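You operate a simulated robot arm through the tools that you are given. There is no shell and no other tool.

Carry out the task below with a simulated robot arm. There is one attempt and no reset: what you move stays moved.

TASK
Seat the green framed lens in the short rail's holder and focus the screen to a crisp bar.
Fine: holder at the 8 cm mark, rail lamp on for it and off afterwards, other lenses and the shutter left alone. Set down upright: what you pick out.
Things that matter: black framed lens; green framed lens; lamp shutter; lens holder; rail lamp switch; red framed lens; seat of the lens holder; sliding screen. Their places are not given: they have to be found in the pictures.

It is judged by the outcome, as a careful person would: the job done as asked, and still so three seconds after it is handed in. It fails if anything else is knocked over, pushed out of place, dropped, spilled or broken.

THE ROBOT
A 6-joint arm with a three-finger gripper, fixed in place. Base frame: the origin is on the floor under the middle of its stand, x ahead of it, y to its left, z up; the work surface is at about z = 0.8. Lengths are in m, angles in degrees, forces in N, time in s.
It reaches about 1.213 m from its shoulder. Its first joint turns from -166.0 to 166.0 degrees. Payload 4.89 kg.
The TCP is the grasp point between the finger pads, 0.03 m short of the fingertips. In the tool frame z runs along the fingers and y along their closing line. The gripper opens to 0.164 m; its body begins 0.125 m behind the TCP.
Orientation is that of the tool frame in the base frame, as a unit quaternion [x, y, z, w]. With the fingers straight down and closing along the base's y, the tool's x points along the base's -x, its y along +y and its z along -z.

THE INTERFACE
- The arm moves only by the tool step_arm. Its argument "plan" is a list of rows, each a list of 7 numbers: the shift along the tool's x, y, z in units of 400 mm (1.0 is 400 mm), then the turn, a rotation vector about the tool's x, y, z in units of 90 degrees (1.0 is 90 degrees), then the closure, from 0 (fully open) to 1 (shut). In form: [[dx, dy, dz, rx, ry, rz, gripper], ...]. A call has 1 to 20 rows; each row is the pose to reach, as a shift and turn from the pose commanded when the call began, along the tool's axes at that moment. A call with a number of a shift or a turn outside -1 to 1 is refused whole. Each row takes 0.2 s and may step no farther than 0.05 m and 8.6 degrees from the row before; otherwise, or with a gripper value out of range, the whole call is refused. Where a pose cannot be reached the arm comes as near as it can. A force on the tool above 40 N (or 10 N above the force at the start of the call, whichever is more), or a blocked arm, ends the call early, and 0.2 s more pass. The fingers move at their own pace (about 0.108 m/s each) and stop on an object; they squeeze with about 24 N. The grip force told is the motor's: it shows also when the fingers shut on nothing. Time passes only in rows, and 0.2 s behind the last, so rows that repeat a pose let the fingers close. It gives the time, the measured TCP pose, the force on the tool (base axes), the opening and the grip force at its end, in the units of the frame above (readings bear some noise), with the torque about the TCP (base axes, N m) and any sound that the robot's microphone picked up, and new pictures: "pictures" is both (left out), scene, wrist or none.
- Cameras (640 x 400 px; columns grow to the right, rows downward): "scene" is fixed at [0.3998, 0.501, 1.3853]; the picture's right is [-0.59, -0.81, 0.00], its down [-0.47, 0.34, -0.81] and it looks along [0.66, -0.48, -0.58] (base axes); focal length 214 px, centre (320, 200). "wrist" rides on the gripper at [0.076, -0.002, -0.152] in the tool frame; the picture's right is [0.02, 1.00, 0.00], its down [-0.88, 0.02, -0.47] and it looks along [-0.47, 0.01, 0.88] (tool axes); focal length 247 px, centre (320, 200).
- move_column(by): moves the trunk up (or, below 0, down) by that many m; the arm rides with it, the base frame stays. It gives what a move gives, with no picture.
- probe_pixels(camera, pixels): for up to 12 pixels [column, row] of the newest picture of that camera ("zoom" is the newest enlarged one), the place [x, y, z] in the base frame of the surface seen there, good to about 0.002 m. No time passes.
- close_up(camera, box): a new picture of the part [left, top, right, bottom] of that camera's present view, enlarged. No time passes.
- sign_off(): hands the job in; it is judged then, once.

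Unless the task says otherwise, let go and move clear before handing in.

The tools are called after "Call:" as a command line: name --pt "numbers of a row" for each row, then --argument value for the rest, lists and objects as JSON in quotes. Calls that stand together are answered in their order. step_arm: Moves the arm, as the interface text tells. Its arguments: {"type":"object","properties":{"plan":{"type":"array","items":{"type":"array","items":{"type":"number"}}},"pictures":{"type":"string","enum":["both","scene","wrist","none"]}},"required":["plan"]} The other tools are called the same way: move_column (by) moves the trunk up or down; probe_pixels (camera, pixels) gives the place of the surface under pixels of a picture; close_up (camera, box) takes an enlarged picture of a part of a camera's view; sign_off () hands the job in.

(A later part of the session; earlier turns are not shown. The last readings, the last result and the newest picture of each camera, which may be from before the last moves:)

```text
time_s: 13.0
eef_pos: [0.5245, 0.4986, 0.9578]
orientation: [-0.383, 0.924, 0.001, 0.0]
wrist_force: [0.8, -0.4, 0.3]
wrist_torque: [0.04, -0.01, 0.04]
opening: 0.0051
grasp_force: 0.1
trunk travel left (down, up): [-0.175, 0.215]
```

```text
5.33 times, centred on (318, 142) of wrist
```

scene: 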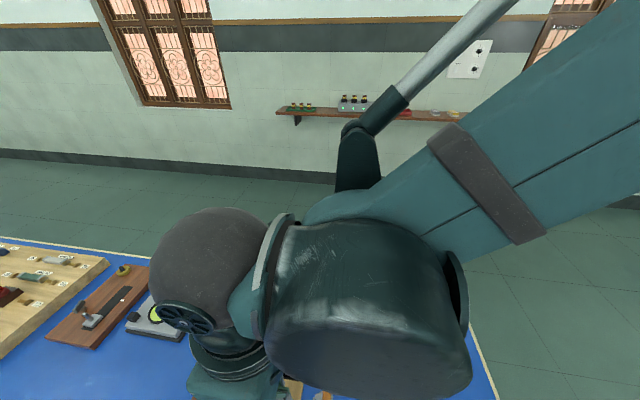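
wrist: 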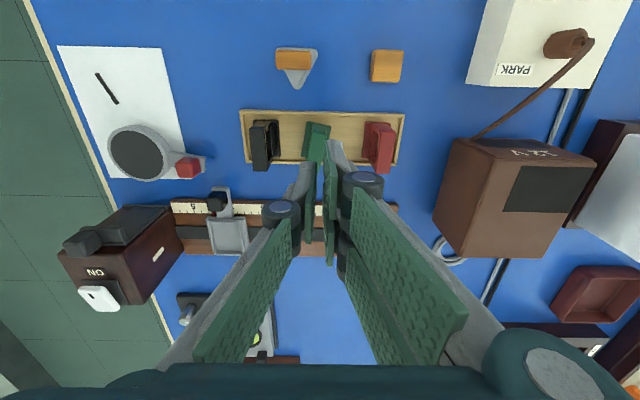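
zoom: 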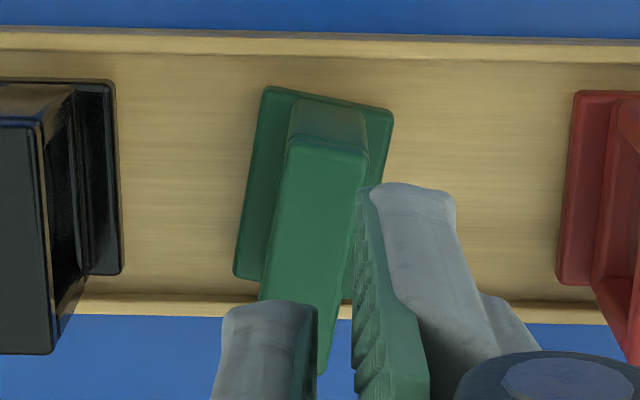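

Fingertips reach only ~18–20 mm below the TCP, so the grip was shallow (about 16 mm on the frame). I'll open, rise a bit and measure the yawed lens.

Call:
step_arm --pt "0 0 -0.05 0 0 0 0.7" --pt "0 0 -0.1 0 0 0 0.5" --pt "0 0 -0.1 0 0 0 0.3" --pt "0 0 -0.1 0 0 0 0.3" --pictures "wrist"

Call:
close_up --camera "wrist" --box '[295, 95, 345, 165]'

```text
time_s: 14.0
eef_pos: [0.5258, 0.5015, 0.9968]
orientation: [-0.383, 0.924, 0.0, 0.0]
wrist_force: [0.0, 0.7, -0.2]
wrist_torque: [0.02, -0.02, -0.04]
opening: 0.1147
grasp_force: 0.1
trunk travel left (down, up): [-0.175, 0.215]
```

wrist: 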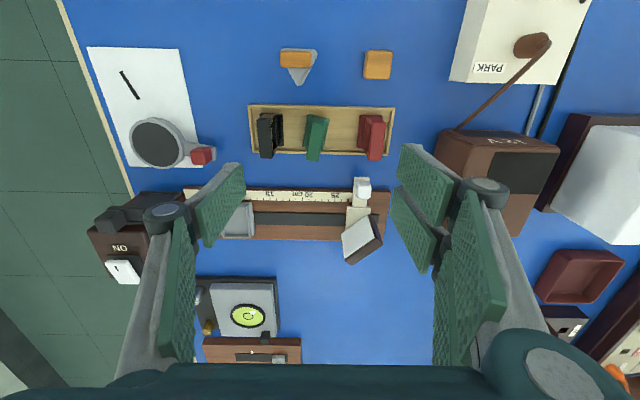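

```text
5.71 times, centred on (320, 130) of wrist
```

zoom: 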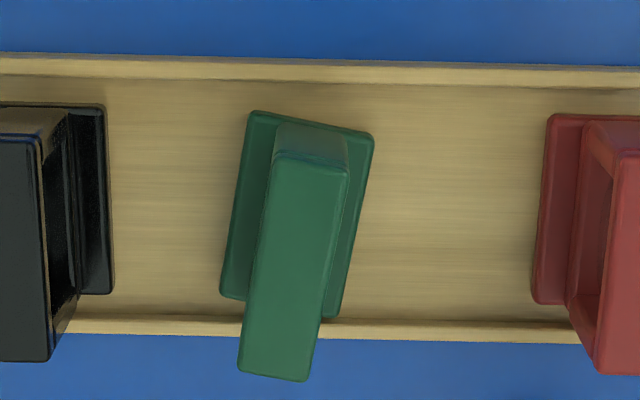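

Call:
probe_pixels --camera "zoom" --pixels '[[275, 160], [345, 172], [243, 368], [305, 376], [295, 268], [253, 118], [368, 138], [225, 292], [330, 312], [310, 165], [275, 370], [295, 270]]'

Call:
probe_pixels --camera "zoom" --pixels '[[280, 160], [340, 172], [248, 365], [300, 372], [255, 260], [333, 260], [262, 220], [338, 220], [325, 295], [248, 300], [400, 220], [430, 220]]'

```text
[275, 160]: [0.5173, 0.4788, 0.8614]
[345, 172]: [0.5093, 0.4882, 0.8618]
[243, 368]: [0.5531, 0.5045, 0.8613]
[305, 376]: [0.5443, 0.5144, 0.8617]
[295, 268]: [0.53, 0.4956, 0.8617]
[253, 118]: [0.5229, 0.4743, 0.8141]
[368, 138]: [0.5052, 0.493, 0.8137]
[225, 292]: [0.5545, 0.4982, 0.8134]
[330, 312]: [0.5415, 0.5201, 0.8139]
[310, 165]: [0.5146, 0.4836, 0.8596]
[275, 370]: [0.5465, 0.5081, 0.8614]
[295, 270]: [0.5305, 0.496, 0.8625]
```

```text
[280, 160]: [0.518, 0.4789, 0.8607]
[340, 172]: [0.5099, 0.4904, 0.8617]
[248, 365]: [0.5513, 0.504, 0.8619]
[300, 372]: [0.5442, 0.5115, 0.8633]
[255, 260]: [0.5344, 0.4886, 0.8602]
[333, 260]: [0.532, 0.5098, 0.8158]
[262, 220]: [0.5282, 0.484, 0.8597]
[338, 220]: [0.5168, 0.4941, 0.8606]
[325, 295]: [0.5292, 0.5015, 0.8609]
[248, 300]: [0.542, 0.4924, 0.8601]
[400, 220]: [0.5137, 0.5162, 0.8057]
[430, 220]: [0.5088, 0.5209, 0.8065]
```

The green lens is at about (0.531, 0.4965), rotated ~8.3° clockwise. I'll turn the gripper to match, centre, and descend deeper (TCP z≈0.845) before closing.

Call:
step_arm --pt "-0.0037 -0.0168 0.05 0 0 0.03 0.5" --pt "-0.0037 -0.0168 0.1 0 0 0.06 0.7" --pt "-0.0037 -0.0168 0.17 0 0 0.092 0.7" --pt "-0.0037 -0.0168 0.24 0 0 0.092 0.7" --pt "-0.0037 -0.0168 0.31 0 0 0.092 0.7" --pt "-0.0037 -0.0168 0.31 0 0 0.092 0.7" --pictures "wrist"

Call:
close_up --camera "wrist" --box '[200, 100, 440, 250]'

```text
time_s: 15.4
eef_pos: [0.5307, 0.4959, 0.8737]
orientation: [-0.315, 0.949, 0.0, 0.001]
wrist_force: [-0.7, -0.1, 0.0]
wrist_torque: [0.0, 0.01, 0.0]
opening: 0.049
grasp_force: 0.2
trunk travel left (down, up): [-0.175, 0.215]
```

wrist: 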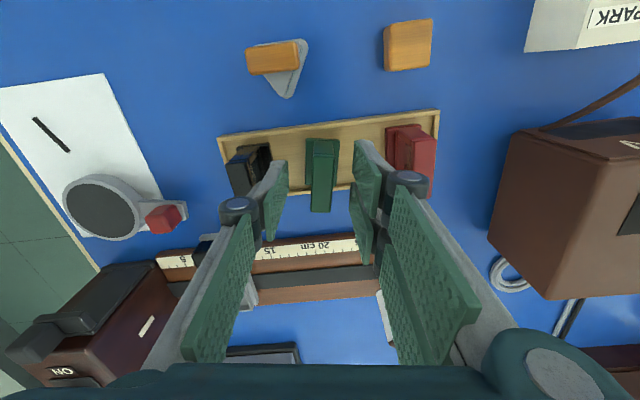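

```text
2.67 times, centred on (320, 175) of wrist
```

zoom: 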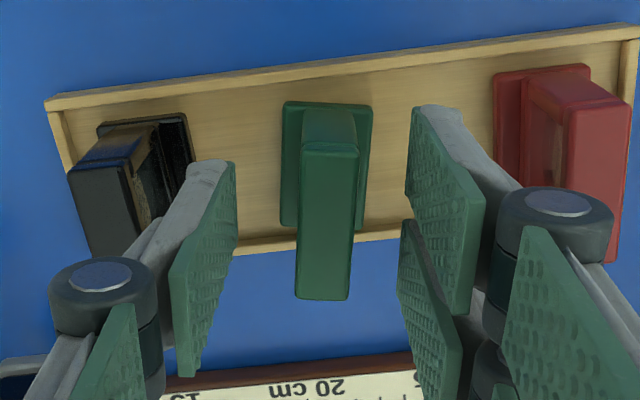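

Aligned with the lens. Narrowing to ~0.04 and descending the last 29 mm, then closing fully.

Call:
step_arm --pt "0 0 0.0 0 0 0 0.76" --pt "0 0 0.035 0 0 0 0.76" --pt "0 0 0.07 0 0 0 0.76" --pt "0 0 0.07 0 0 0 0.85" --pt "0 0 0.07 0 0 0 0.95" --pt "0 0 0.07 0 0 0 1.0" --pt "0 0 0.07 0 0 0 1.0" --pt "0 0 0.07 0 0 0 1.0" --pictures "wrist"

Call:
close_up --camera "wrist" --box '[200, 100, 440, 250]'

```text
time_s: 17.2
eef_pos: [0.5304, 0.4951, 0.848]
orientation: [-0.316, 0.949, 0.001, 0.0]
wrist_force: [0.3, -0.5, 0.2]
wrist_torque: [0.0, 0.02, 0.02]
opening: 0.0159
grasp_force: 23.7
trunk travel left (down, up): [-0.175, 0.215]
```

wrist: 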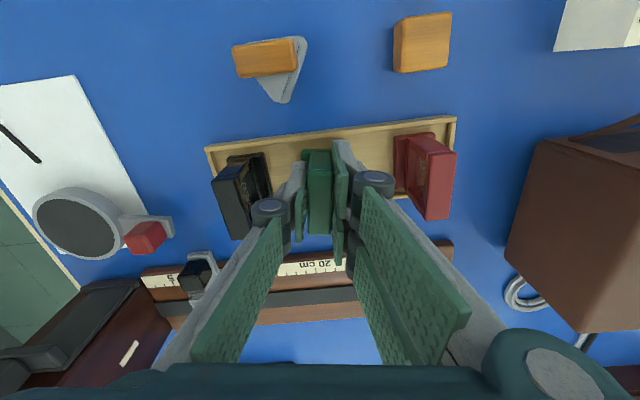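

```text
2.67 times, centred on (320, 175) of wrist
```

zoom: 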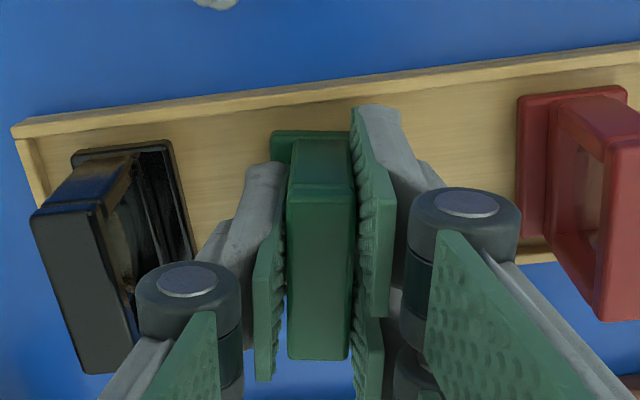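

Deeper grip this time (opening 0.0159, 23.7 N). Lifting slowly by a small amount to test the hold.

Call:
step_arm --pt "0 0 -0.008 0 0 0 1.0" --pt "0 0 -0.02 0 0 0 1.0" --pt "0 0 -0.035 0 0 0 1.0" --pt "0 0 -0.05 0 0 0 1.0" --pt "0 0 -0.05 0 0 0 1.0" --pictures "wrist"

Call:
close_up --camera "wrist" --box '[200, 100, 440, 250]'

```text
time_s: 18.4
eef_pos: [0.5293, 0.4961, 0.865]
orientation: [-0.315, 0.949, 0.0, 0.0]
wrist_force: [-0.9, 0.3, -1.2]
wrist_torque: [0.01, 0.01, -0.03]
opening: 0.0158
grasp_force: 24.0
trunk travel left (down, up): [-0.175, 0.215]
```

wrist: 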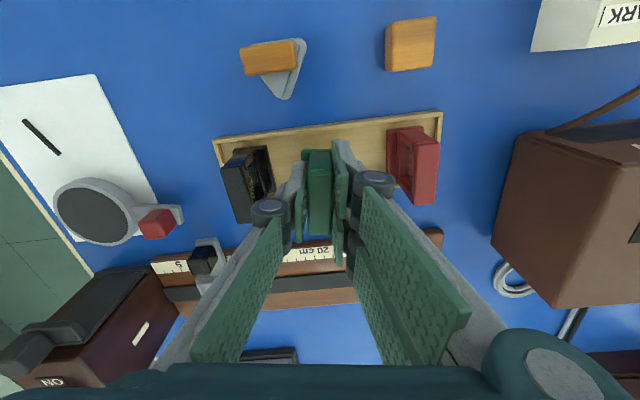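

```text
2.67 times, centred on (320, 175) of wrist
```

zoom: 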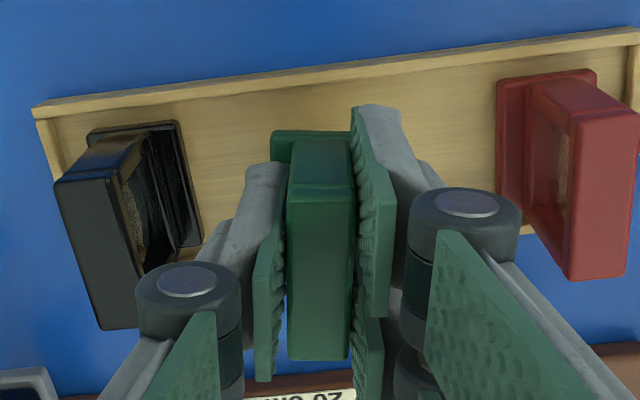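

The lens is lifting with the gripper. Continuing up slowly and turning back 8.3° to rail alignment.

Call:
step_arm --pt "0 0 -0.02 0 0 0 1.0" --pt "0 0 -0.045 0 0 0 1.0" --pt "0 0 -0.07 0 0 0 1.0" --pt "0 0 -0.1 0 0 0 1.0" --pt "0 0 -0.13 0 0 0 1.0" --pt "0 0 -0.16 0 0 -0.02 1.0" --pt "0 0 -0.18 0 0 -0.045 1.0" --pt "0 0 -0.18 0 0 -0.07 1.0" --pt "0 0 -0.18 0 0 -0.092 1.0" --pt "0 0 -0.18 0 0 -0.092 1.0"

Call:
close_up --camera "wrist" --box '[150, 100, 390, 250]'

```text
time_s: 20.6
eef_pos: [0.5307, 0.4958, 0.938]
orientation: [-0.384, 0.923, 0.0, 0.0]
wrist_force: [-1.1, 0.4, -1.1]
wrist_torque: [-0.01, -0.02, -0.03]
opening: 0.0159
grasp_force: 23.5
trunk travel left (down, up): [-0.175, 0.215]
```

scene: 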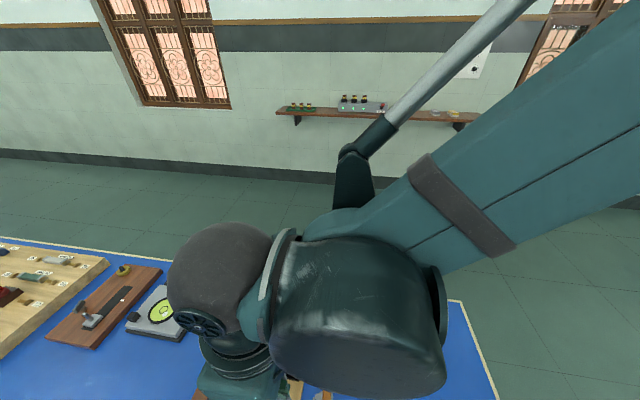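
wrist: 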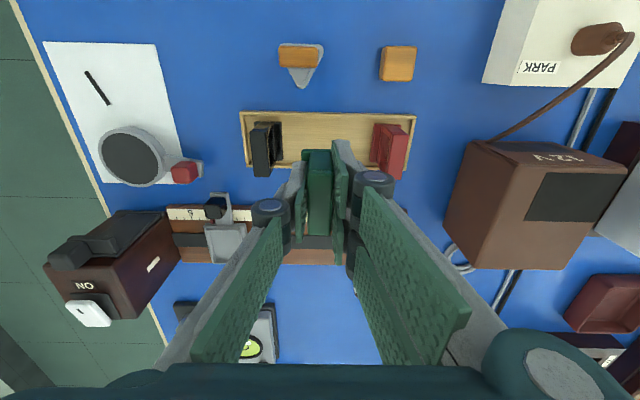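

```text
2.67 times, centred on (270, 175) of wrist
```

zoom: 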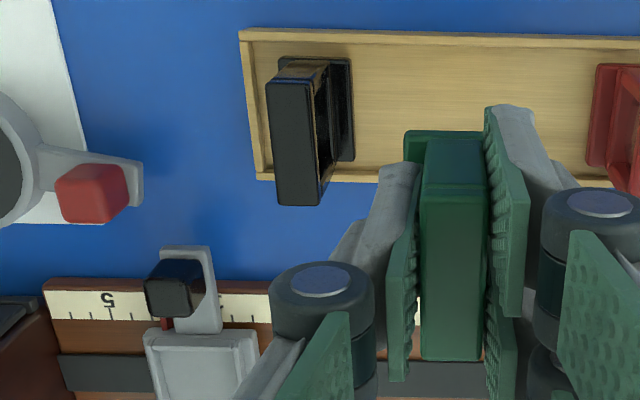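

The lens is firmly held. I'll measure the seat position from this view before moving over it.

Call:
close_up --camera "wrist" --box '[190, 185, 270, 270]'

```text
4.71 times, centred on (230, 228) of wrist
```

zoom: 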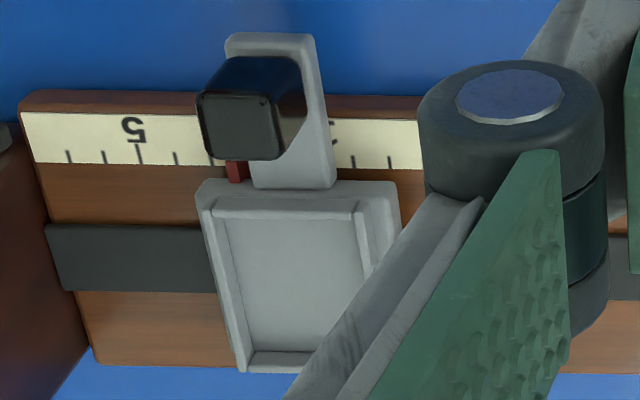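

Call:
probe_pixels --camera "zoom" --pixels '[[229, 250], [218, 250], [361, 250], [370, 250], [290, 222], [290, 210], [275, 352], [275, 362], [290, 280], [240, 120], [229, 220], [355, 225]]'

Call:
probe_pixels --camera "zoom" --pixels '[[235, 300], [225, 300], [362, 230], [356, 260], [260, 222], [260, 210], [300, 352], [300, 360], [270, 280], [250, 110], [234, 270], [358, 240]]'

```text
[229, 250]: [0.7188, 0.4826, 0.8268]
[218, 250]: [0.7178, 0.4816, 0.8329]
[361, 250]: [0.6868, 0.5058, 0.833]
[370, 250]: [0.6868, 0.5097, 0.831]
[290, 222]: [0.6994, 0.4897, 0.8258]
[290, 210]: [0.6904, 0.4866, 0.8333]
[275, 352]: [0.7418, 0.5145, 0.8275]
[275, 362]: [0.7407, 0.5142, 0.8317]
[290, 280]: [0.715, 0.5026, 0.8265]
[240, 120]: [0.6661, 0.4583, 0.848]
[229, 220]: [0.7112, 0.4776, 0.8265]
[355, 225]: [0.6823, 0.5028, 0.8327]
```

```text
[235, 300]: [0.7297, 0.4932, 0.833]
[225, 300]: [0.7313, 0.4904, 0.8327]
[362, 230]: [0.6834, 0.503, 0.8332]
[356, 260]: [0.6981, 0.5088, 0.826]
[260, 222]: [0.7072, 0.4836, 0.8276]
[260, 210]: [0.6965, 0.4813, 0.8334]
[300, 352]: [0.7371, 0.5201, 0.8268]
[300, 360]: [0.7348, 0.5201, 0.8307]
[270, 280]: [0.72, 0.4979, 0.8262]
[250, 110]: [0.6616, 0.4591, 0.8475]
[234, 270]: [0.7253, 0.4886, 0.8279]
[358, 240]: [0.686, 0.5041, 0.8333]
```

Seat centre is at about u=0.1477, v=0.862 (i.e. (0.714, 0.505)), with ~3.5–4 mm clearance each side. Moving the lens over the seat at hover height.

Call:
step_arm --pt "-0.02 -0.018 0 0 0 0 1.0" --pt "-0.06 -0.055 0 0 0 0 1.0" --pt "-0.11 -0.1 0 0 0 0 1.0" --pt "-0.16 -0.145 0 0 0 0 1.0" --pt "-0.21 -0.19 0 0 0 0 1.0" --pt "-0.26 -0.235 0 0 0 0 1.0" --pt "-0.3 -0.272 0 0 0 0 1.0" --pt "-0.325 -0.295 0 0 0 0 1.0" --pt "-0.34 -0.3083 0 0 0 0 1.0" --pt "-0.34 -0.3083 0 0 0 0 1.0"

Call:
close_up --camera "wrist" --box '[220, 100, 420, 225]'

Call:
close_up --camera "scene" --box '[180, 240, 340, 400]'

```text
time_s: 22.8
eef_pos: [0.7134, 0.5048, 0.9368]
orientation: [-0.383, 0.924, -0.001, 0.0]
wrist_force: [0.5, -0.2, -0.6]
wrist_torque: [-0.01, 0.01, 0.02]
opening: 0.0157
grasp_force: 24.3
trunk travel left (down, up): [-0.175, 0.215]
```

scene: 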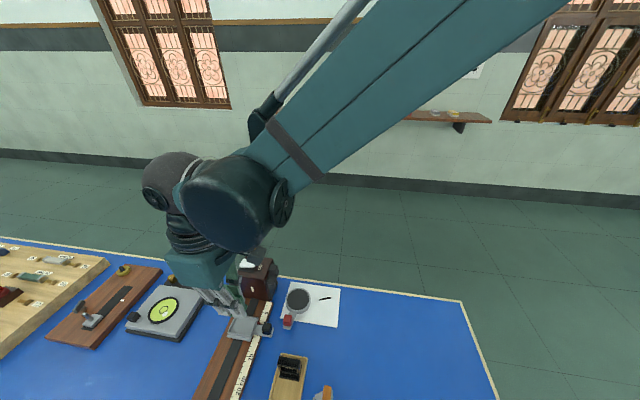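
wrist: 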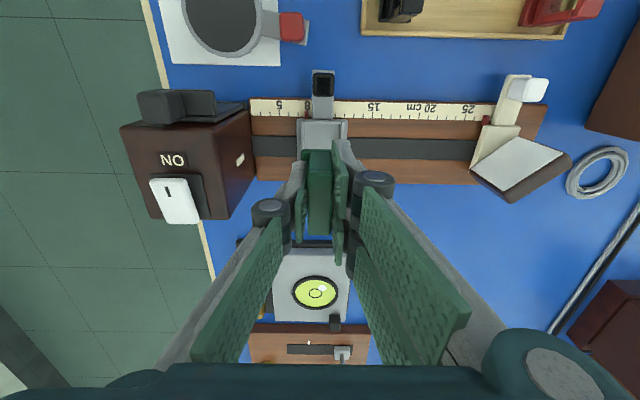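

```text
3.20 times, centred on (320, 162) of wrist
```

zoom: 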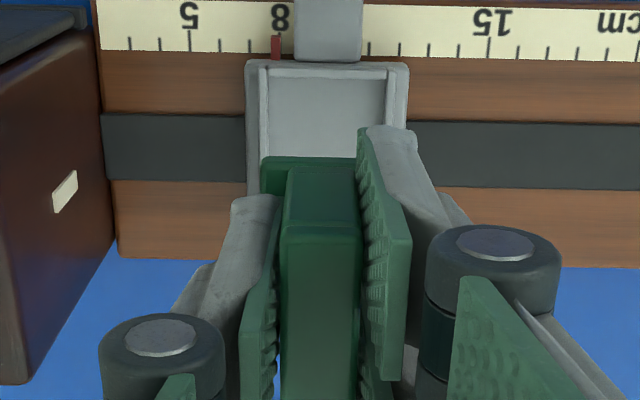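

```text
2.50 times, centred on (260, 320) of scene
```

zoom: 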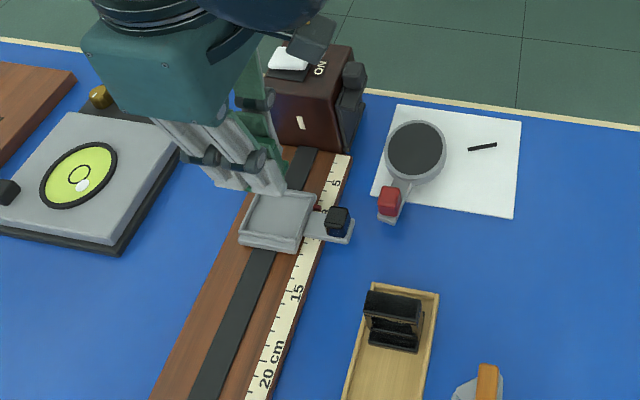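

The lens hovers above the seat; the seat centre (zoom col 326) is ~1.5 mm right of the lens centre, so I'll correct that and lower to just above the seat floor.

Call:
step_arm --pt "0 0.003 0.03 0 0 0 1.0" --pt "0 0.003 0.07 0 0 0 1.0" --pt "0 0.003 0.11 0 0 0 1.0" --pt "0 0.003 0.14 0 0 0 1.0" --pt "0 0.003 0.155 0 0 0 1.0" --pt "0 0.003 0.155 0 0 0 1.0"

Call:
close_up --camera "wrist" --box '[220, 100, 420, 225]'

Call:
close_up --camera "scene" --box '[210, 280, 290, 360]'

```text
time_s: 24.2
eef_pos: [0.7118, 0.5058, 0.8753]
orientation: [-0.383, 0.924, 0.0, 0.001]
wrist_force: [0.0, -0.2, -0.8]
wrist_torque: [0.01, -0.01, -0.02]
opening: 0.0159
grasp_force: 24.4
trunk travel left (down, up): [-0.175, 0.215]
```

scene: 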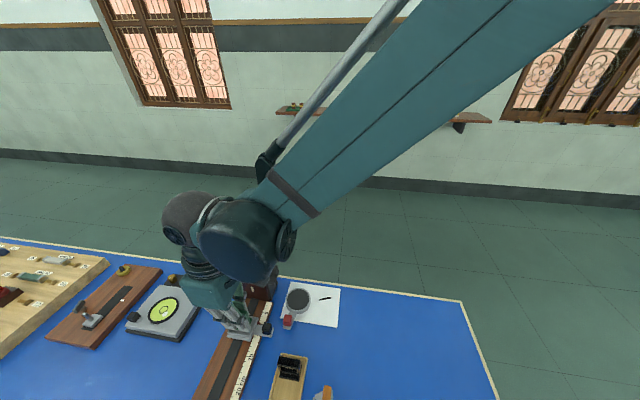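
wrist: 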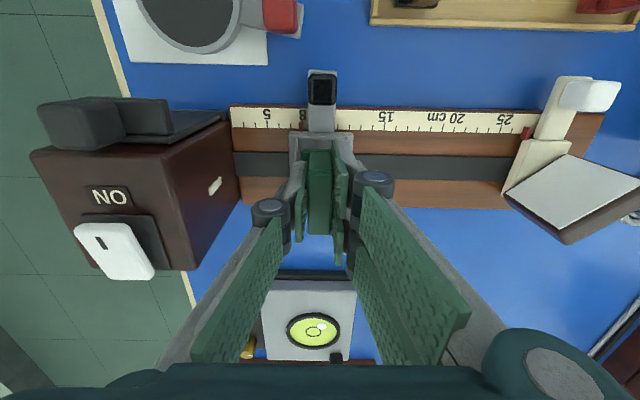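

```text
3.20 times, centred on (320, 162) of wrist
```

zoom: 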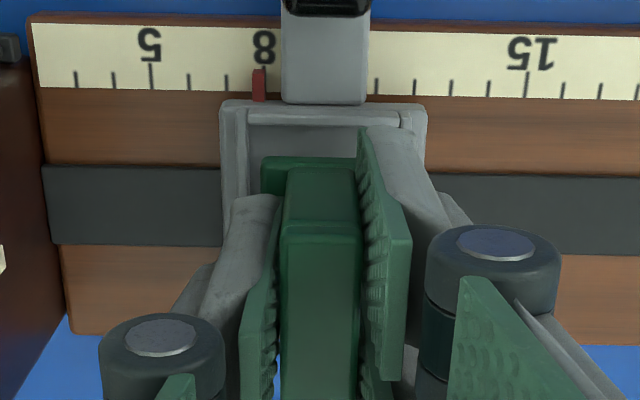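

```text
5.00 times, centred on (250, 320) of scene
```

zoom: 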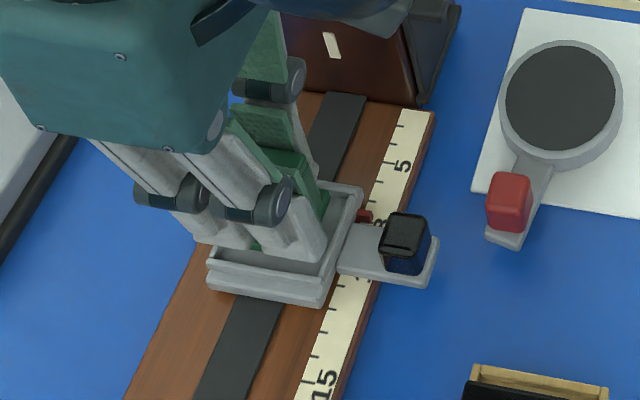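

The lens base is just about at rim level. I'll probe the base edge and rim edges to verify fore-aft clearance before the final lowering.

Call:
close_up --camera "wrist" --box '[280, 125, 360, 175]'

```text
8.00 times, centred on (320, 150) of wrist
```

zoom: 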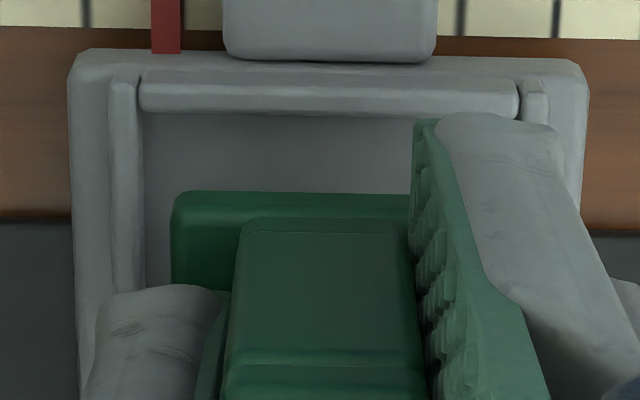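

Call:
probe_pixels --camera "zoom" --pixels '[[300, 80], [300, 95], [300, 108], [300, 130], [300, 180], [300, 198], [180, 205], [178, 250], [126, 200], [146, 220], [533, 100], [250, 205]]'

Call:
probe_pixels --camera "zoom" --pixels '[[350, 80], [350, 95], [350, 108], [350, 130], [350, 198], [200, 198], [184, 230], [130, 180], [118, 180], [540, 90], [200, 140], [380, 140]]'

```text
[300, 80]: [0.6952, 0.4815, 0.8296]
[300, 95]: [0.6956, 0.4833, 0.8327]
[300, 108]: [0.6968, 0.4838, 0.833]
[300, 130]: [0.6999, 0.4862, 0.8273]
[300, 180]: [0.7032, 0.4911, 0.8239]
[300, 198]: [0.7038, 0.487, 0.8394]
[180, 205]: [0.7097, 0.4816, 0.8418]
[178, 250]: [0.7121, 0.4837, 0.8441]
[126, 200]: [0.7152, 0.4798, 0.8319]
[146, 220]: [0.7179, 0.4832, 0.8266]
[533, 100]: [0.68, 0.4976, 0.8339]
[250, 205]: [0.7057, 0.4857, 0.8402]
```

```text
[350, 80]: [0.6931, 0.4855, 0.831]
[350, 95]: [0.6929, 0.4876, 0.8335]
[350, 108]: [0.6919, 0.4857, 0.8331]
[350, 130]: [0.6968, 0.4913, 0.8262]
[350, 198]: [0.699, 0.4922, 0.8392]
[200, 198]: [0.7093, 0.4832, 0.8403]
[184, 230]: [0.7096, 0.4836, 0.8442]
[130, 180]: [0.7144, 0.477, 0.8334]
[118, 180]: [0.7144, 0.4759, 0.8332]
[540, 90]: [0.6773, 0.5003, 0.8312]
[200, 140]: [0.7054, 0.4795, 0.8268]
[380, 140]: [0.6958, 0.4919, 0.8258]
```

Clearances: ~4 mm on each side in both directions. Lowering the last ~9 mm in small steps.

Call:
step_arm --pt "0.0025 0 0.005 0 0 0 1.0" --pt "0.0025 0 0.01 0 0 0 1.0" --pt "0.0025 0 0.015 0 0 0 1.0" --pt "0.0025 0 0.019 0 0 0 1.0" --pt "0.0025 0 0.0215 0 0 0 1.0" --pt "0.0025 0 0.0215 0 0 0 1.0" --pictures "wrist"

Call:
close_up --camera "wrist" --box '[280, 125, 360, 175]'

```text
time_s: 25.6
eef_pos: [0.7126, 0.5063, 0.8672]
orientation: [-0.383, 0.924, 0.0, 0.001]
wrist_force: [0.0, 0.1, -0.8]
wrist_torque: [-0.01, -0.02, -0.01]
opening: 0.0159
grasp_force: 23.8
trunk travel left (down, up): [-0.175, 0.215]
```

wrist: 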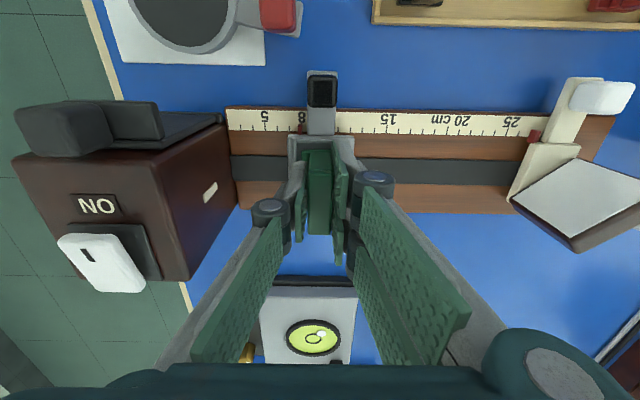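

```text
8.00 times, centred on (320, 150) of wrist
```

zoom: 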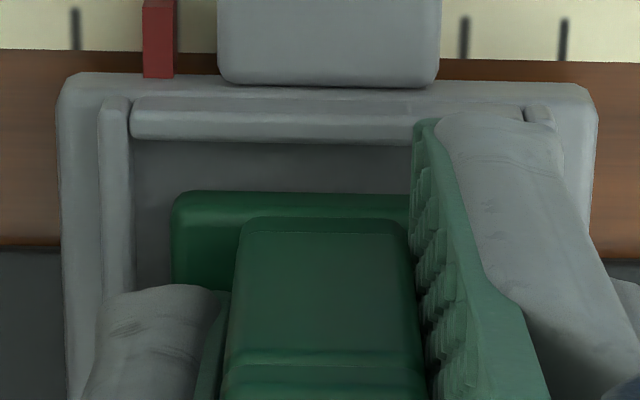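

No contact force yet. Continuing down in ~1 mm steps.

Call:
step_arm --pt "0 0 0.002 0 0 0 1.0" --pt "0 0 0.004 0 0 0 1.0" --pt "0 0 0.006 0 0 0 1.0" --pt "0 0 0.006 0 0 0 1.0" --pictures "none"

```text
time_s: 26.6
eef_pos: [0.7123, 0.5056, 0.8674]
orientation: [-0.383, 0.924, 0.0, 0.001]
wrist_force: [5.4, 8.5, 23.7]
wrist_torque: [0.27, -0.16, 0.0]
opening: 0.0158
grasp_force: 24.3
trunk travel left (down, up): [-0.175, 0.215]
```

Contact made (23.7 N upward). I'll back off 2 mm to relieve the force, then open gently.

Call:
step_arm --pt "0 0 -0.0025 0 0 0 1.0" --pt "0 0 -0.0045 0 0 0 1.0" --pt "0 0 -0.0045 0 0 0 1.0" --pictures "wrist"

Call:
close_up --camera "wrist" --box '[280, 125, 360, 175]'

Call:
close_up --camera "scene" --box '[210, 280, 290, 360]'

```text
time_s: 27.4
eef_pos: [0.7124, 0.5051, 0.8674]
orientation: [-0.383, 0.924, -0.001, 0.0]
wrist_force: [0.0, -0.2, -0.9]
wrist_torque: [-0.02, 0.0, -0.02]
opening: 0.0154
grasp_force: 24.5
trunk travel left (down, up): [-0.175, 0.215]
```

wrist: 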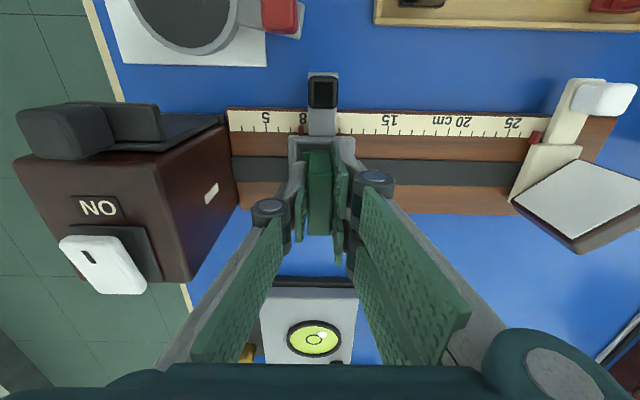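

```text
8.00 times, centred on (320, 150) of wrist
```

zoom: 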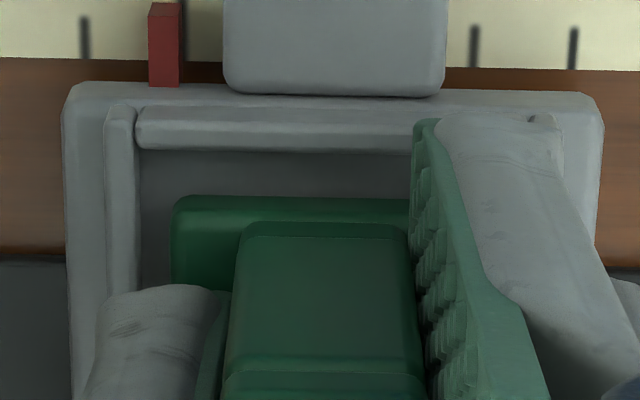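

```text
5.00 times, centred on (250, 320) of scene
```

zoom: 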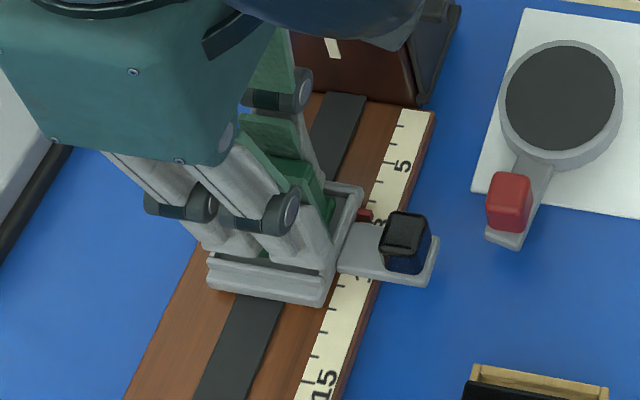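

Force is relaxed and the lens is at the seat floor. Easing down 1 mm and opening.

Call:
step_arm --pt "0 0 0.002 0 0 0 1.0" --pt "0 0 0.002 0 0 0 0.9" --pt "0 0 0.002 0 0 0 0.85" --pt "0 0 0.002 0 0 0 0.8" --pt "0 0 0.002 0 0 0 0.74" --pt "0 0 0.002 0 0 0 0.74" --pictures "wrist"

Call:
close_up --camera "wrist" --box '[260, 115, 380, 190]'

```text
time_s: 28.8
eef_pos: [0.7131, 0.5052, 0.8662]
orientation: [-0.382, 0.924, 0.0, 0.0]
wrist_force: [-0.6, -0.9, 0.1]
wrist_torque: [-0.02, -0.02, -0.01]
opening: 0.0425
grasp_force: 0.2
trunk travel left (down, up): [-0.175, 0.215]
```

wrist: 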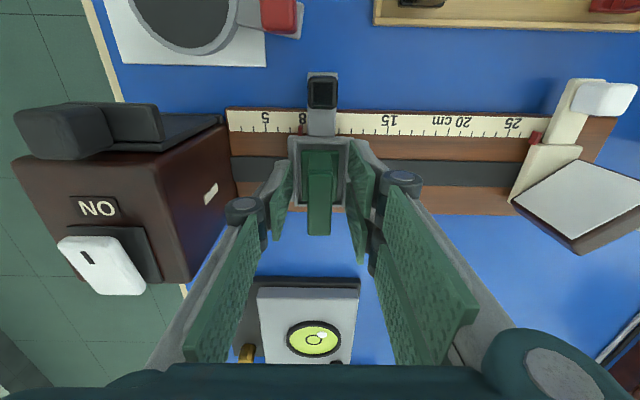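

```text
5.33 times, centred on (320, 152) of wrist
```

zoom: 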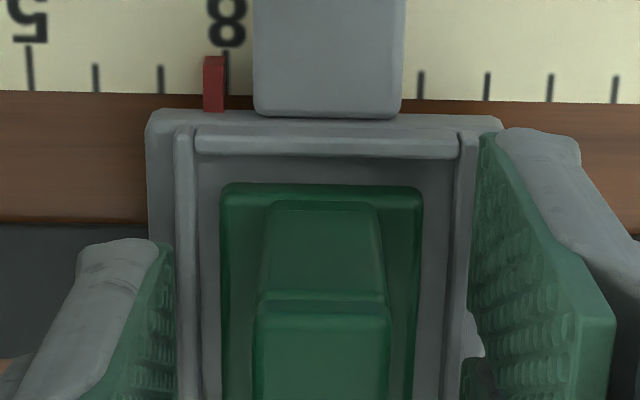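

The lens sits in the seat inside all the rims. Lifting straight up and inspecting.

Call:
step_arm --pt "0 0 -0.05 0 0 0 0.74" --pt "0 0 -0.13 0 0 0 0.74" --pt "0 0 -0.22 0 0 0 0.7" --pt "0 0 -0.3 0 0 0 0.5" --pt "0.1 0 -0.3 0 0 0 0.3" --pt "0.15 0 -0.3 0 0 0 0.3" --pt "0.15 0 -0.3 0 0 0 0.3"

Call:
close_up --camera "wrist" --box '[260, 130, 390, 215]'

Call:
close_up --camera "scene" --box '[200, 250, 310, 360]'

```text
time_s: 30.4
eef_pos: [0.6689, 0.4623, 0.9866]
orientation: [-0.383, 0.924, 0.0, 0.0]
wrist_force: [-0.2, 0.3, 0.7]
wrist_torque: [0.03, -0.04, 0.01]
opening: 0.1146
grasp_force: 0.0
trunk travel left (down, up): [-0.175, 0.215]
```

scene: 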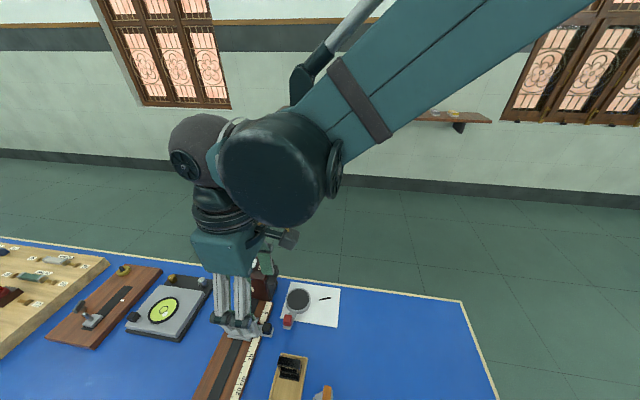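
wrist: 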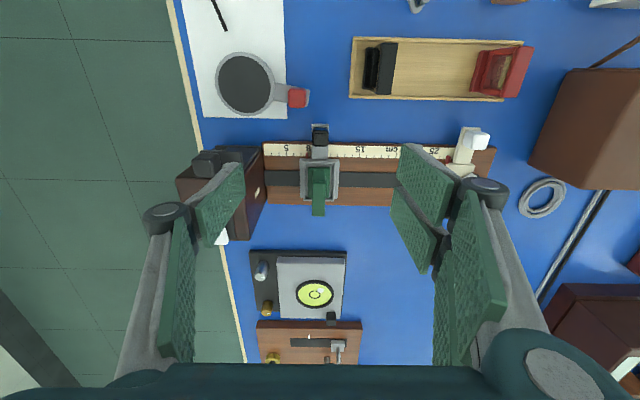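

```text
4.71 times, centred on (325, 172) of wrist
```

zoom: 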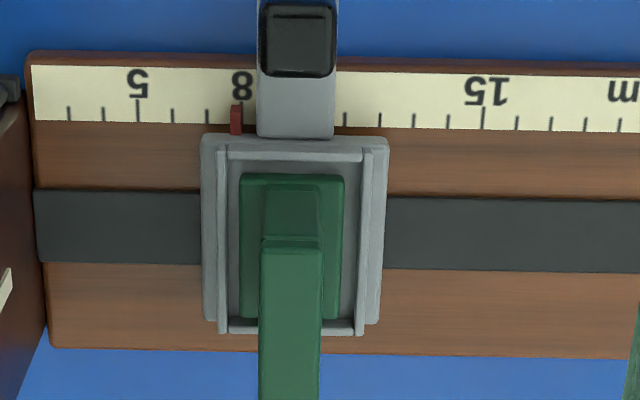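

```text
3.64 times, centred on (255, 305) of scene
```

zoom: 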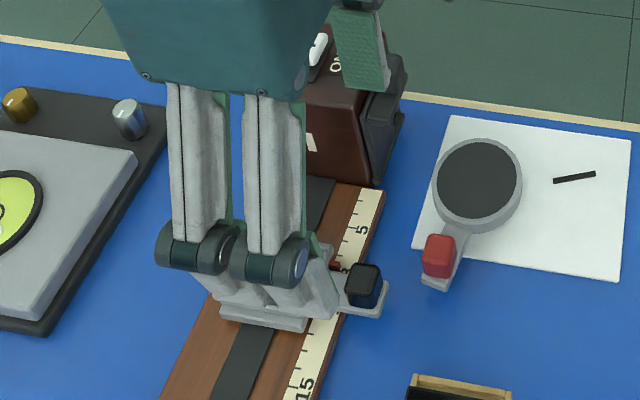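

The lens is seated upright; the pointer is still ~1.3 mm toward the lamp from the 8 tick. I'll regrip the knob centred 1.3 mm toward the screen to nudge it onto the mark.

Call:
step_arm --pt "0.0312 0.00525 0.08 0 0 0 0.5" --pt "0.0312 0.00525 0.16 0 0 0 0.7" --pt "0.0312 0.00525 0.24 0 0 0 0.7" --pt "0.0312 0.00525 0.305 0 0 0 0.7" --pt "0.0312 0.00525 0.305 0 0 0 0.8" --pt "0.0312 0.00525 0.305 0 0 0 0.88" --pt "0.0312 0.00525 0.305 0 0 0 0.92" --pt "0.0312 0.00525 0.305 0 0 0 0.92" --pt "0.0312 0.00525 0.305 0 0 0 0.92" --pictures "wrist"

```text
time_s: 32.4
eef_pos: [0.6599, 0.4573, 0.8639]
orientation: [-0.383, 0.924, 0.0, 0.0]
wrist_force: [-2.0, -0.4, -5.9]
wrist_torque: [0.16, -0.1, 0.26]
opening: 0.0195
grasp_force: 45.5
trunk travel left (down, up): [-0.175, 0.215]
```

wrist: 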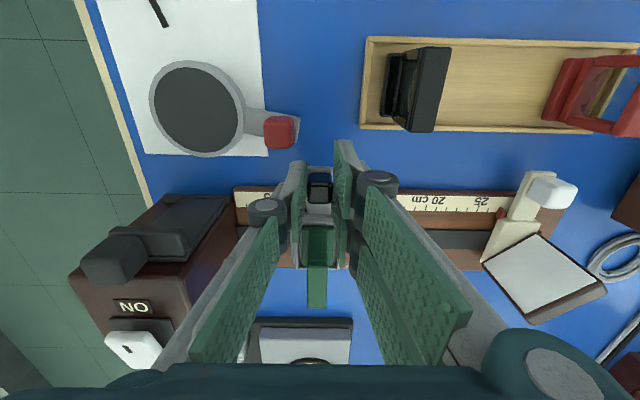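

Gripped at the nudged position. Releasing, lifting, and shifting the camera directly above the pointer for a parallax-free reading.

Call:
step_arm --pt "0 0 0 0 0 0 0.85" --pt "0 0 0 0 0 0 0.75" --pt "0 0 0 0 0 0 0.68" --pt "0 0 -0.08 0 0 0 0.68" --pt "0 0 -0.18 0 0 0 0.6" --pt "0 -0.03 -0.27 0 0 0 0.4" --pt "0 -0.045 -0.3 0 0 0 0.3" --pt "0 -0.045 -0.3 0 0 0 0.3" --pictures "wrist"

Call:
close_up --camera "wrist" --box '[290, 145, 350, 185]'

```text
time_s: 34.2
eef_pos: [0.6727, 0.443, 0.9852]
orientation: [-0.383, 0.924, 0.001, 0.0]
wrist_force: [-0.3, 0.5, -0.5]
wrist_torque: [0.03, -0.03, 0.02]
opening: 0.1147
grasp_force: 0.0
trunk travel left (down, up): [-0.175, 0.215]
```

wrist: 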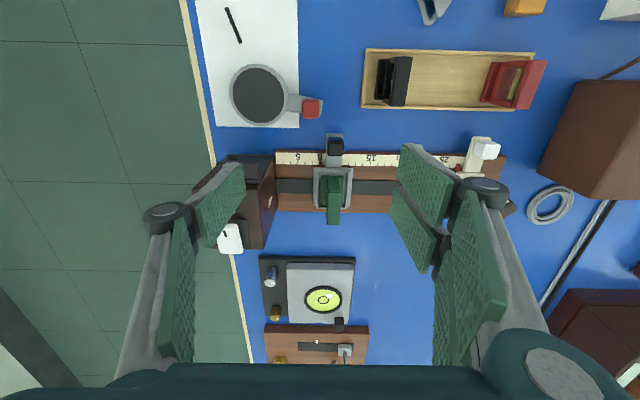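

```text
10.00 times, centred on (320, 165) of wrist
```

zoom: 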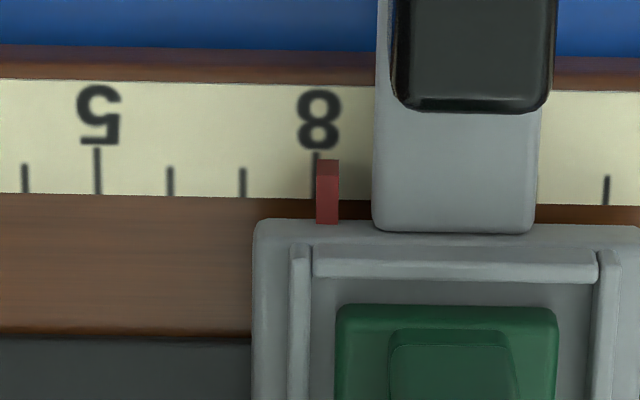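

Now reading without parallax: 8 tick at zoom col 316, pointer centre at 328, i.e. ~8.16 cm. I'll regrip 1.6 mm toward the lamp.

Call:
step_arm --pt "0 0.02 0.06 0 0 0 0.5" --pt "0 0.041 0.14 0 0 0 0.68" --pt "0 0.041 0.23 0 0 0 0.68" --pt "0 0.041 0.3 0 0 0 0.68" --pt "0 0.041 0.3 0 0 0 0.8" --pt "0 0.041 0.3 0 0 0 0.88" --pt "0 0.041 0.3 0 0 0 0.92" --pt "0 0.041 0.3 0 0 0 0.92" --pt "0 0.041 0.3 0 0 0 0.92" --pt "0 0.041 0.3 0 0 0 0.85" --pt "0 0.041 0.3 0 0 0 0.75" --pt "0 0.041 0.3 0 0 0 0.68" --pt "0 0.041 0.22 0 0 0 0.68" --pt "0 0.041 0.12 0 0 0 0.6" --pt "0 0.02 0.04 0 0 0 0.4" --pt "0 0 0 0 0 0 0.3" --pt "0 0 0 0 0 0 0.3" --pictures "wrist"

Call:
close_up --camera "wrist" --box '[290, 145, 350, 185]'

```text
time_s: 37.8
eef_pos: [0.6731, 0.4439, 0.9838]
orientation: [-0.383, 0.924, 0.001, 0.0]
wrist_force: [-0.2, 0.6, 0.3]
wrist_torque: [0.0, -0.08, 0.0]
opening: 0.1148
grasp_force: 0.0
trunk travel left (down, up): [-0.175, 0.215]
```

wrist: 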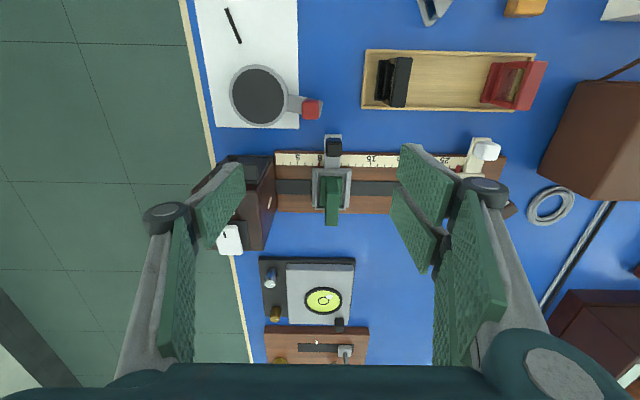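

```text
10.00 times, centred on (320, 165) of wrist
```

zoom: 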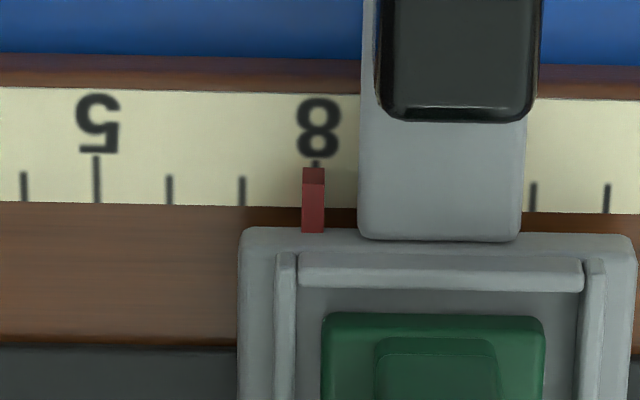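

Pointer centre (313) now within ~0.4 mm of the 8 tick (316). Next, open fully and bring the thumb above the ON end of the rocker switch.

Call:
step_arm --pt "-0.05 -0.005 0 0 0 0 0" --pt "-0.1 -0.01 0 0 0 0 0" --pt "-0.15 -0.016 0.01 0 0 0 0" --pt "-0.18 -0.021 0.035 0 0 0 0" --pt "-0.18 -0.021 0.035 0 0 0 0"

Call:
close_up --camera "wrist" --box '[60, 120, 280, 280]'

Call:
close_up --camera "scene" --box '[215, 230, 315, 320]'

```text
time_s: 39.0
eef_pos: [0.7282, 0.4872, 0.9686]
orientation: [-0.384, 0.923, 0.0, 0.0]
wrist_force: [0.7, 0.6, -0.8]
wrist_torque: [-0.07, 0.07, 0.03]
opening: 0.164
grasp_force: 0.1
trunk travel left (down, up): [-0.175, 0.215]
```

scene: 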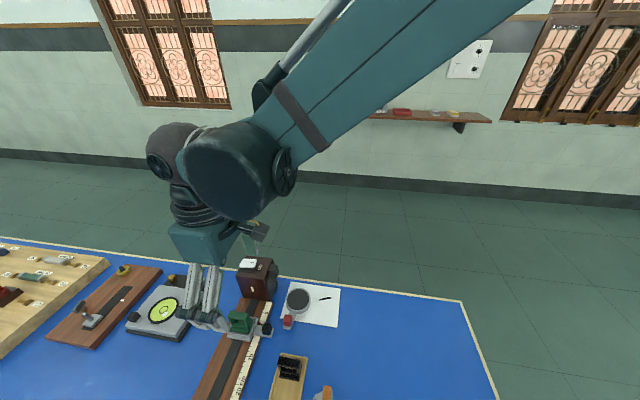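
wrist: 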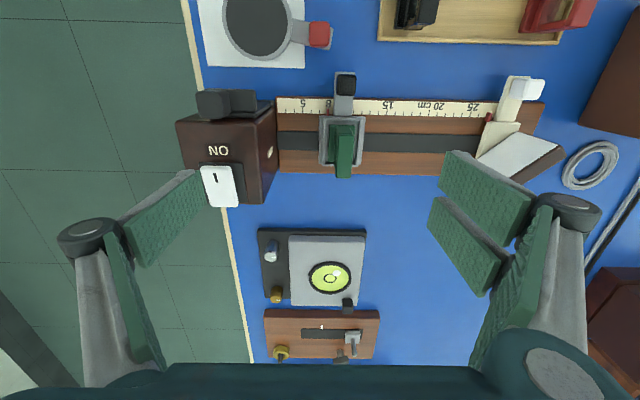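

```text
2.50 times, centred on (170, 200) of wrist
```

zoom: 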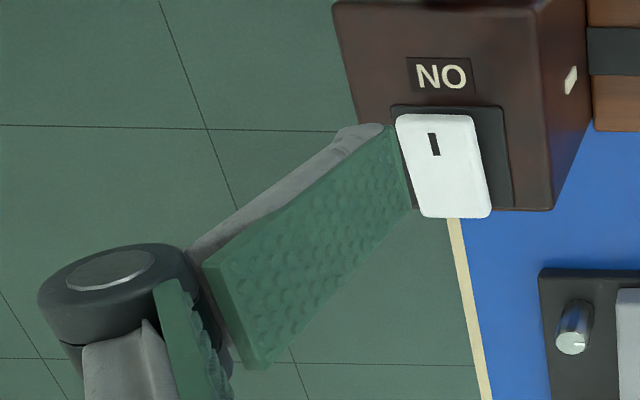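

```text
4.44 times, centred on (265, 275) of scene
```

zoom: 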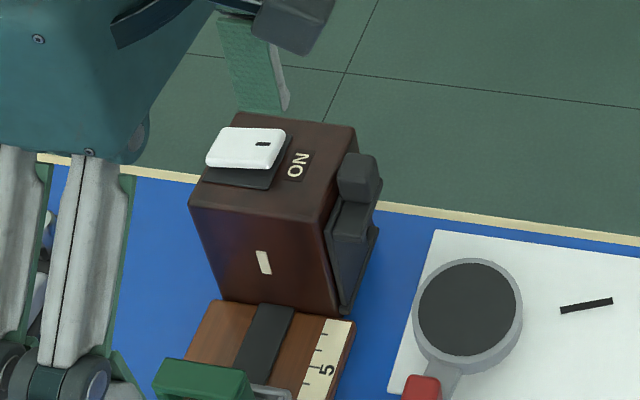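

The thumb tip is visible near the rocker. Probing both for exact relative position.

Call:
probe_pixels --camera "zoom" --pixels '[[243, 105], [278, 106], [288, 92], [212, 162], [226, 132], [280, 133], [268, 163], [245, 147], [297, 165], [358, 175]]'

Call:
probe_pixels --camera "wrist" --pixels '[[200, 172], [205, 200], [202, 188], [206, 169], [229, 169], [212, 204], [236, 202], [214, 177], [193, 171], [220, 187]]'

```text
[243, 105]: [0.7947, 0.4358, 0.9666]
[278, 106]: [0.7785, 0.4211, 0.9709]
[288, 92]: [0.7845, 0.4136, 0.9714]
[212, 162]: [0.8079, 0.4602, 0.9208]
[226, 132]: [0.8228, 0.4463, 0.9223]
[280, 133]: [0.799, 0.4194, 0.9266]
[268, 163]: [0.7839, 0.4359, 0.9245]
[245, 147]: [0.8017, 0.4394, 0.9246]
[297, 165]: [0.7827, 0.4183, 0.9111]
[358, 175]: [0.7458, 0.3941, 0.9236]
```

```text
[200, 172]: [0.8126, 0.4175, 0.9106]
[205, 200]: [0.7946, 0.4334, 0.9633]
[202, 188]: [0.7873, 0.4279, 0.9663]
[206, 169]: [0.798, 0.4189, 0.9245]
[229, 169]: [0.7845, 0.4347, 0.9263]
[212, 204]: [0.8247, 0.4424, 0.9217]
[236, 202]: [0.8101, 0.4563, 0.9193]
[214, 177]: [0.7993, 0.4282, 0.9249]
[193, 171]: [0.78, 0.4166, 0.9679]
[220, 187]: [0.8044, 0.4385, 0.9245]
```

Thumb tip spans v≈0.848–0.870 at z≈0.966; the rocker's ON end is at v≈0.861, z≈0.926. I'll shift 3 mm along v and press down in small steps, listening for a click.

Call:
step_arm --pt "-0.0075 0 0.03 0 0 0 0" --pt "-0.0075 0 0.06 0 0 0 0" --pt "-0.0075 0 0.085 0 0 0 0" --pt "-0.0075 0 0.095 0 0 0 0" --pt "-0.0075 0 0.1 0 0 0 0" --pt "-0.0075 0 0.105 0 0 0 0" --pt "-0.0075 0 0.11 0 0 0 0" --pt "-0.0075 0 0.11 0 0 0 0"

Call:
close_up --camera "scene" --box '[215, 230, 315, 320]'

```text
time_s: 40.7
eef_pos: [0.7328, 0.489, 0.9277]
orientation: [-0.383, 0.924, -0.001, 0.002]
wrist_force: [0.1, -10.2, 19.7]
wrist_torque: [-1.01, -1.34, -0.58]
opening: 0.1651
grasp_force: 0.0
trunk travel left (down, up): [-0.175, 0.215]
stopped in row 8: the force on the tool passed its limit at 41 N (the readings are from after the stop); the commanded pose is now the measured one
```

scene: 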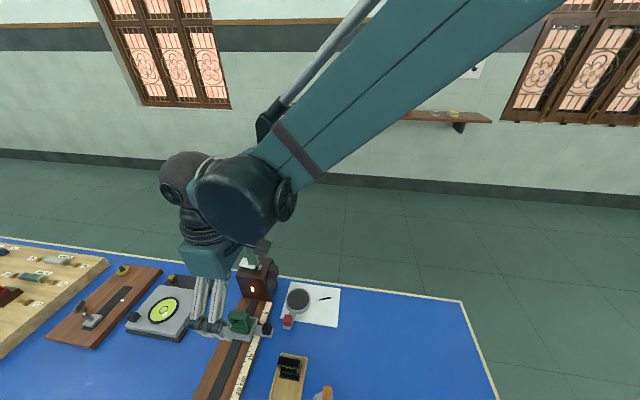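
wrist: 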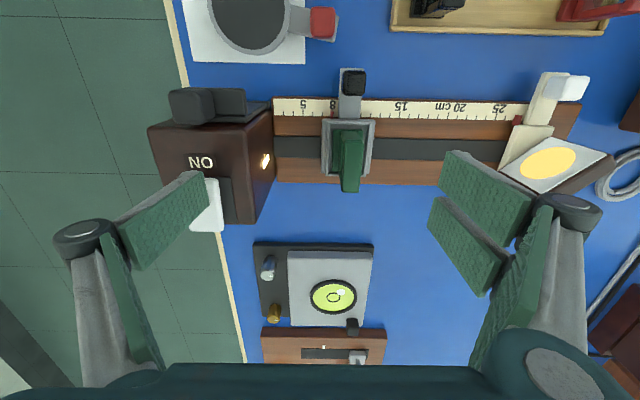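

```text
4.44 times, centred on (265, 275) of scene
```

zoom: 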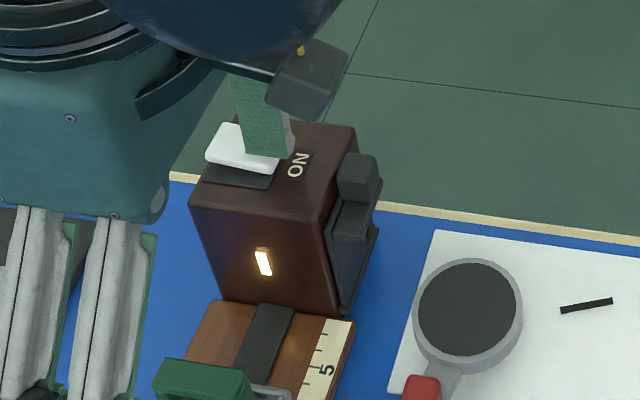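

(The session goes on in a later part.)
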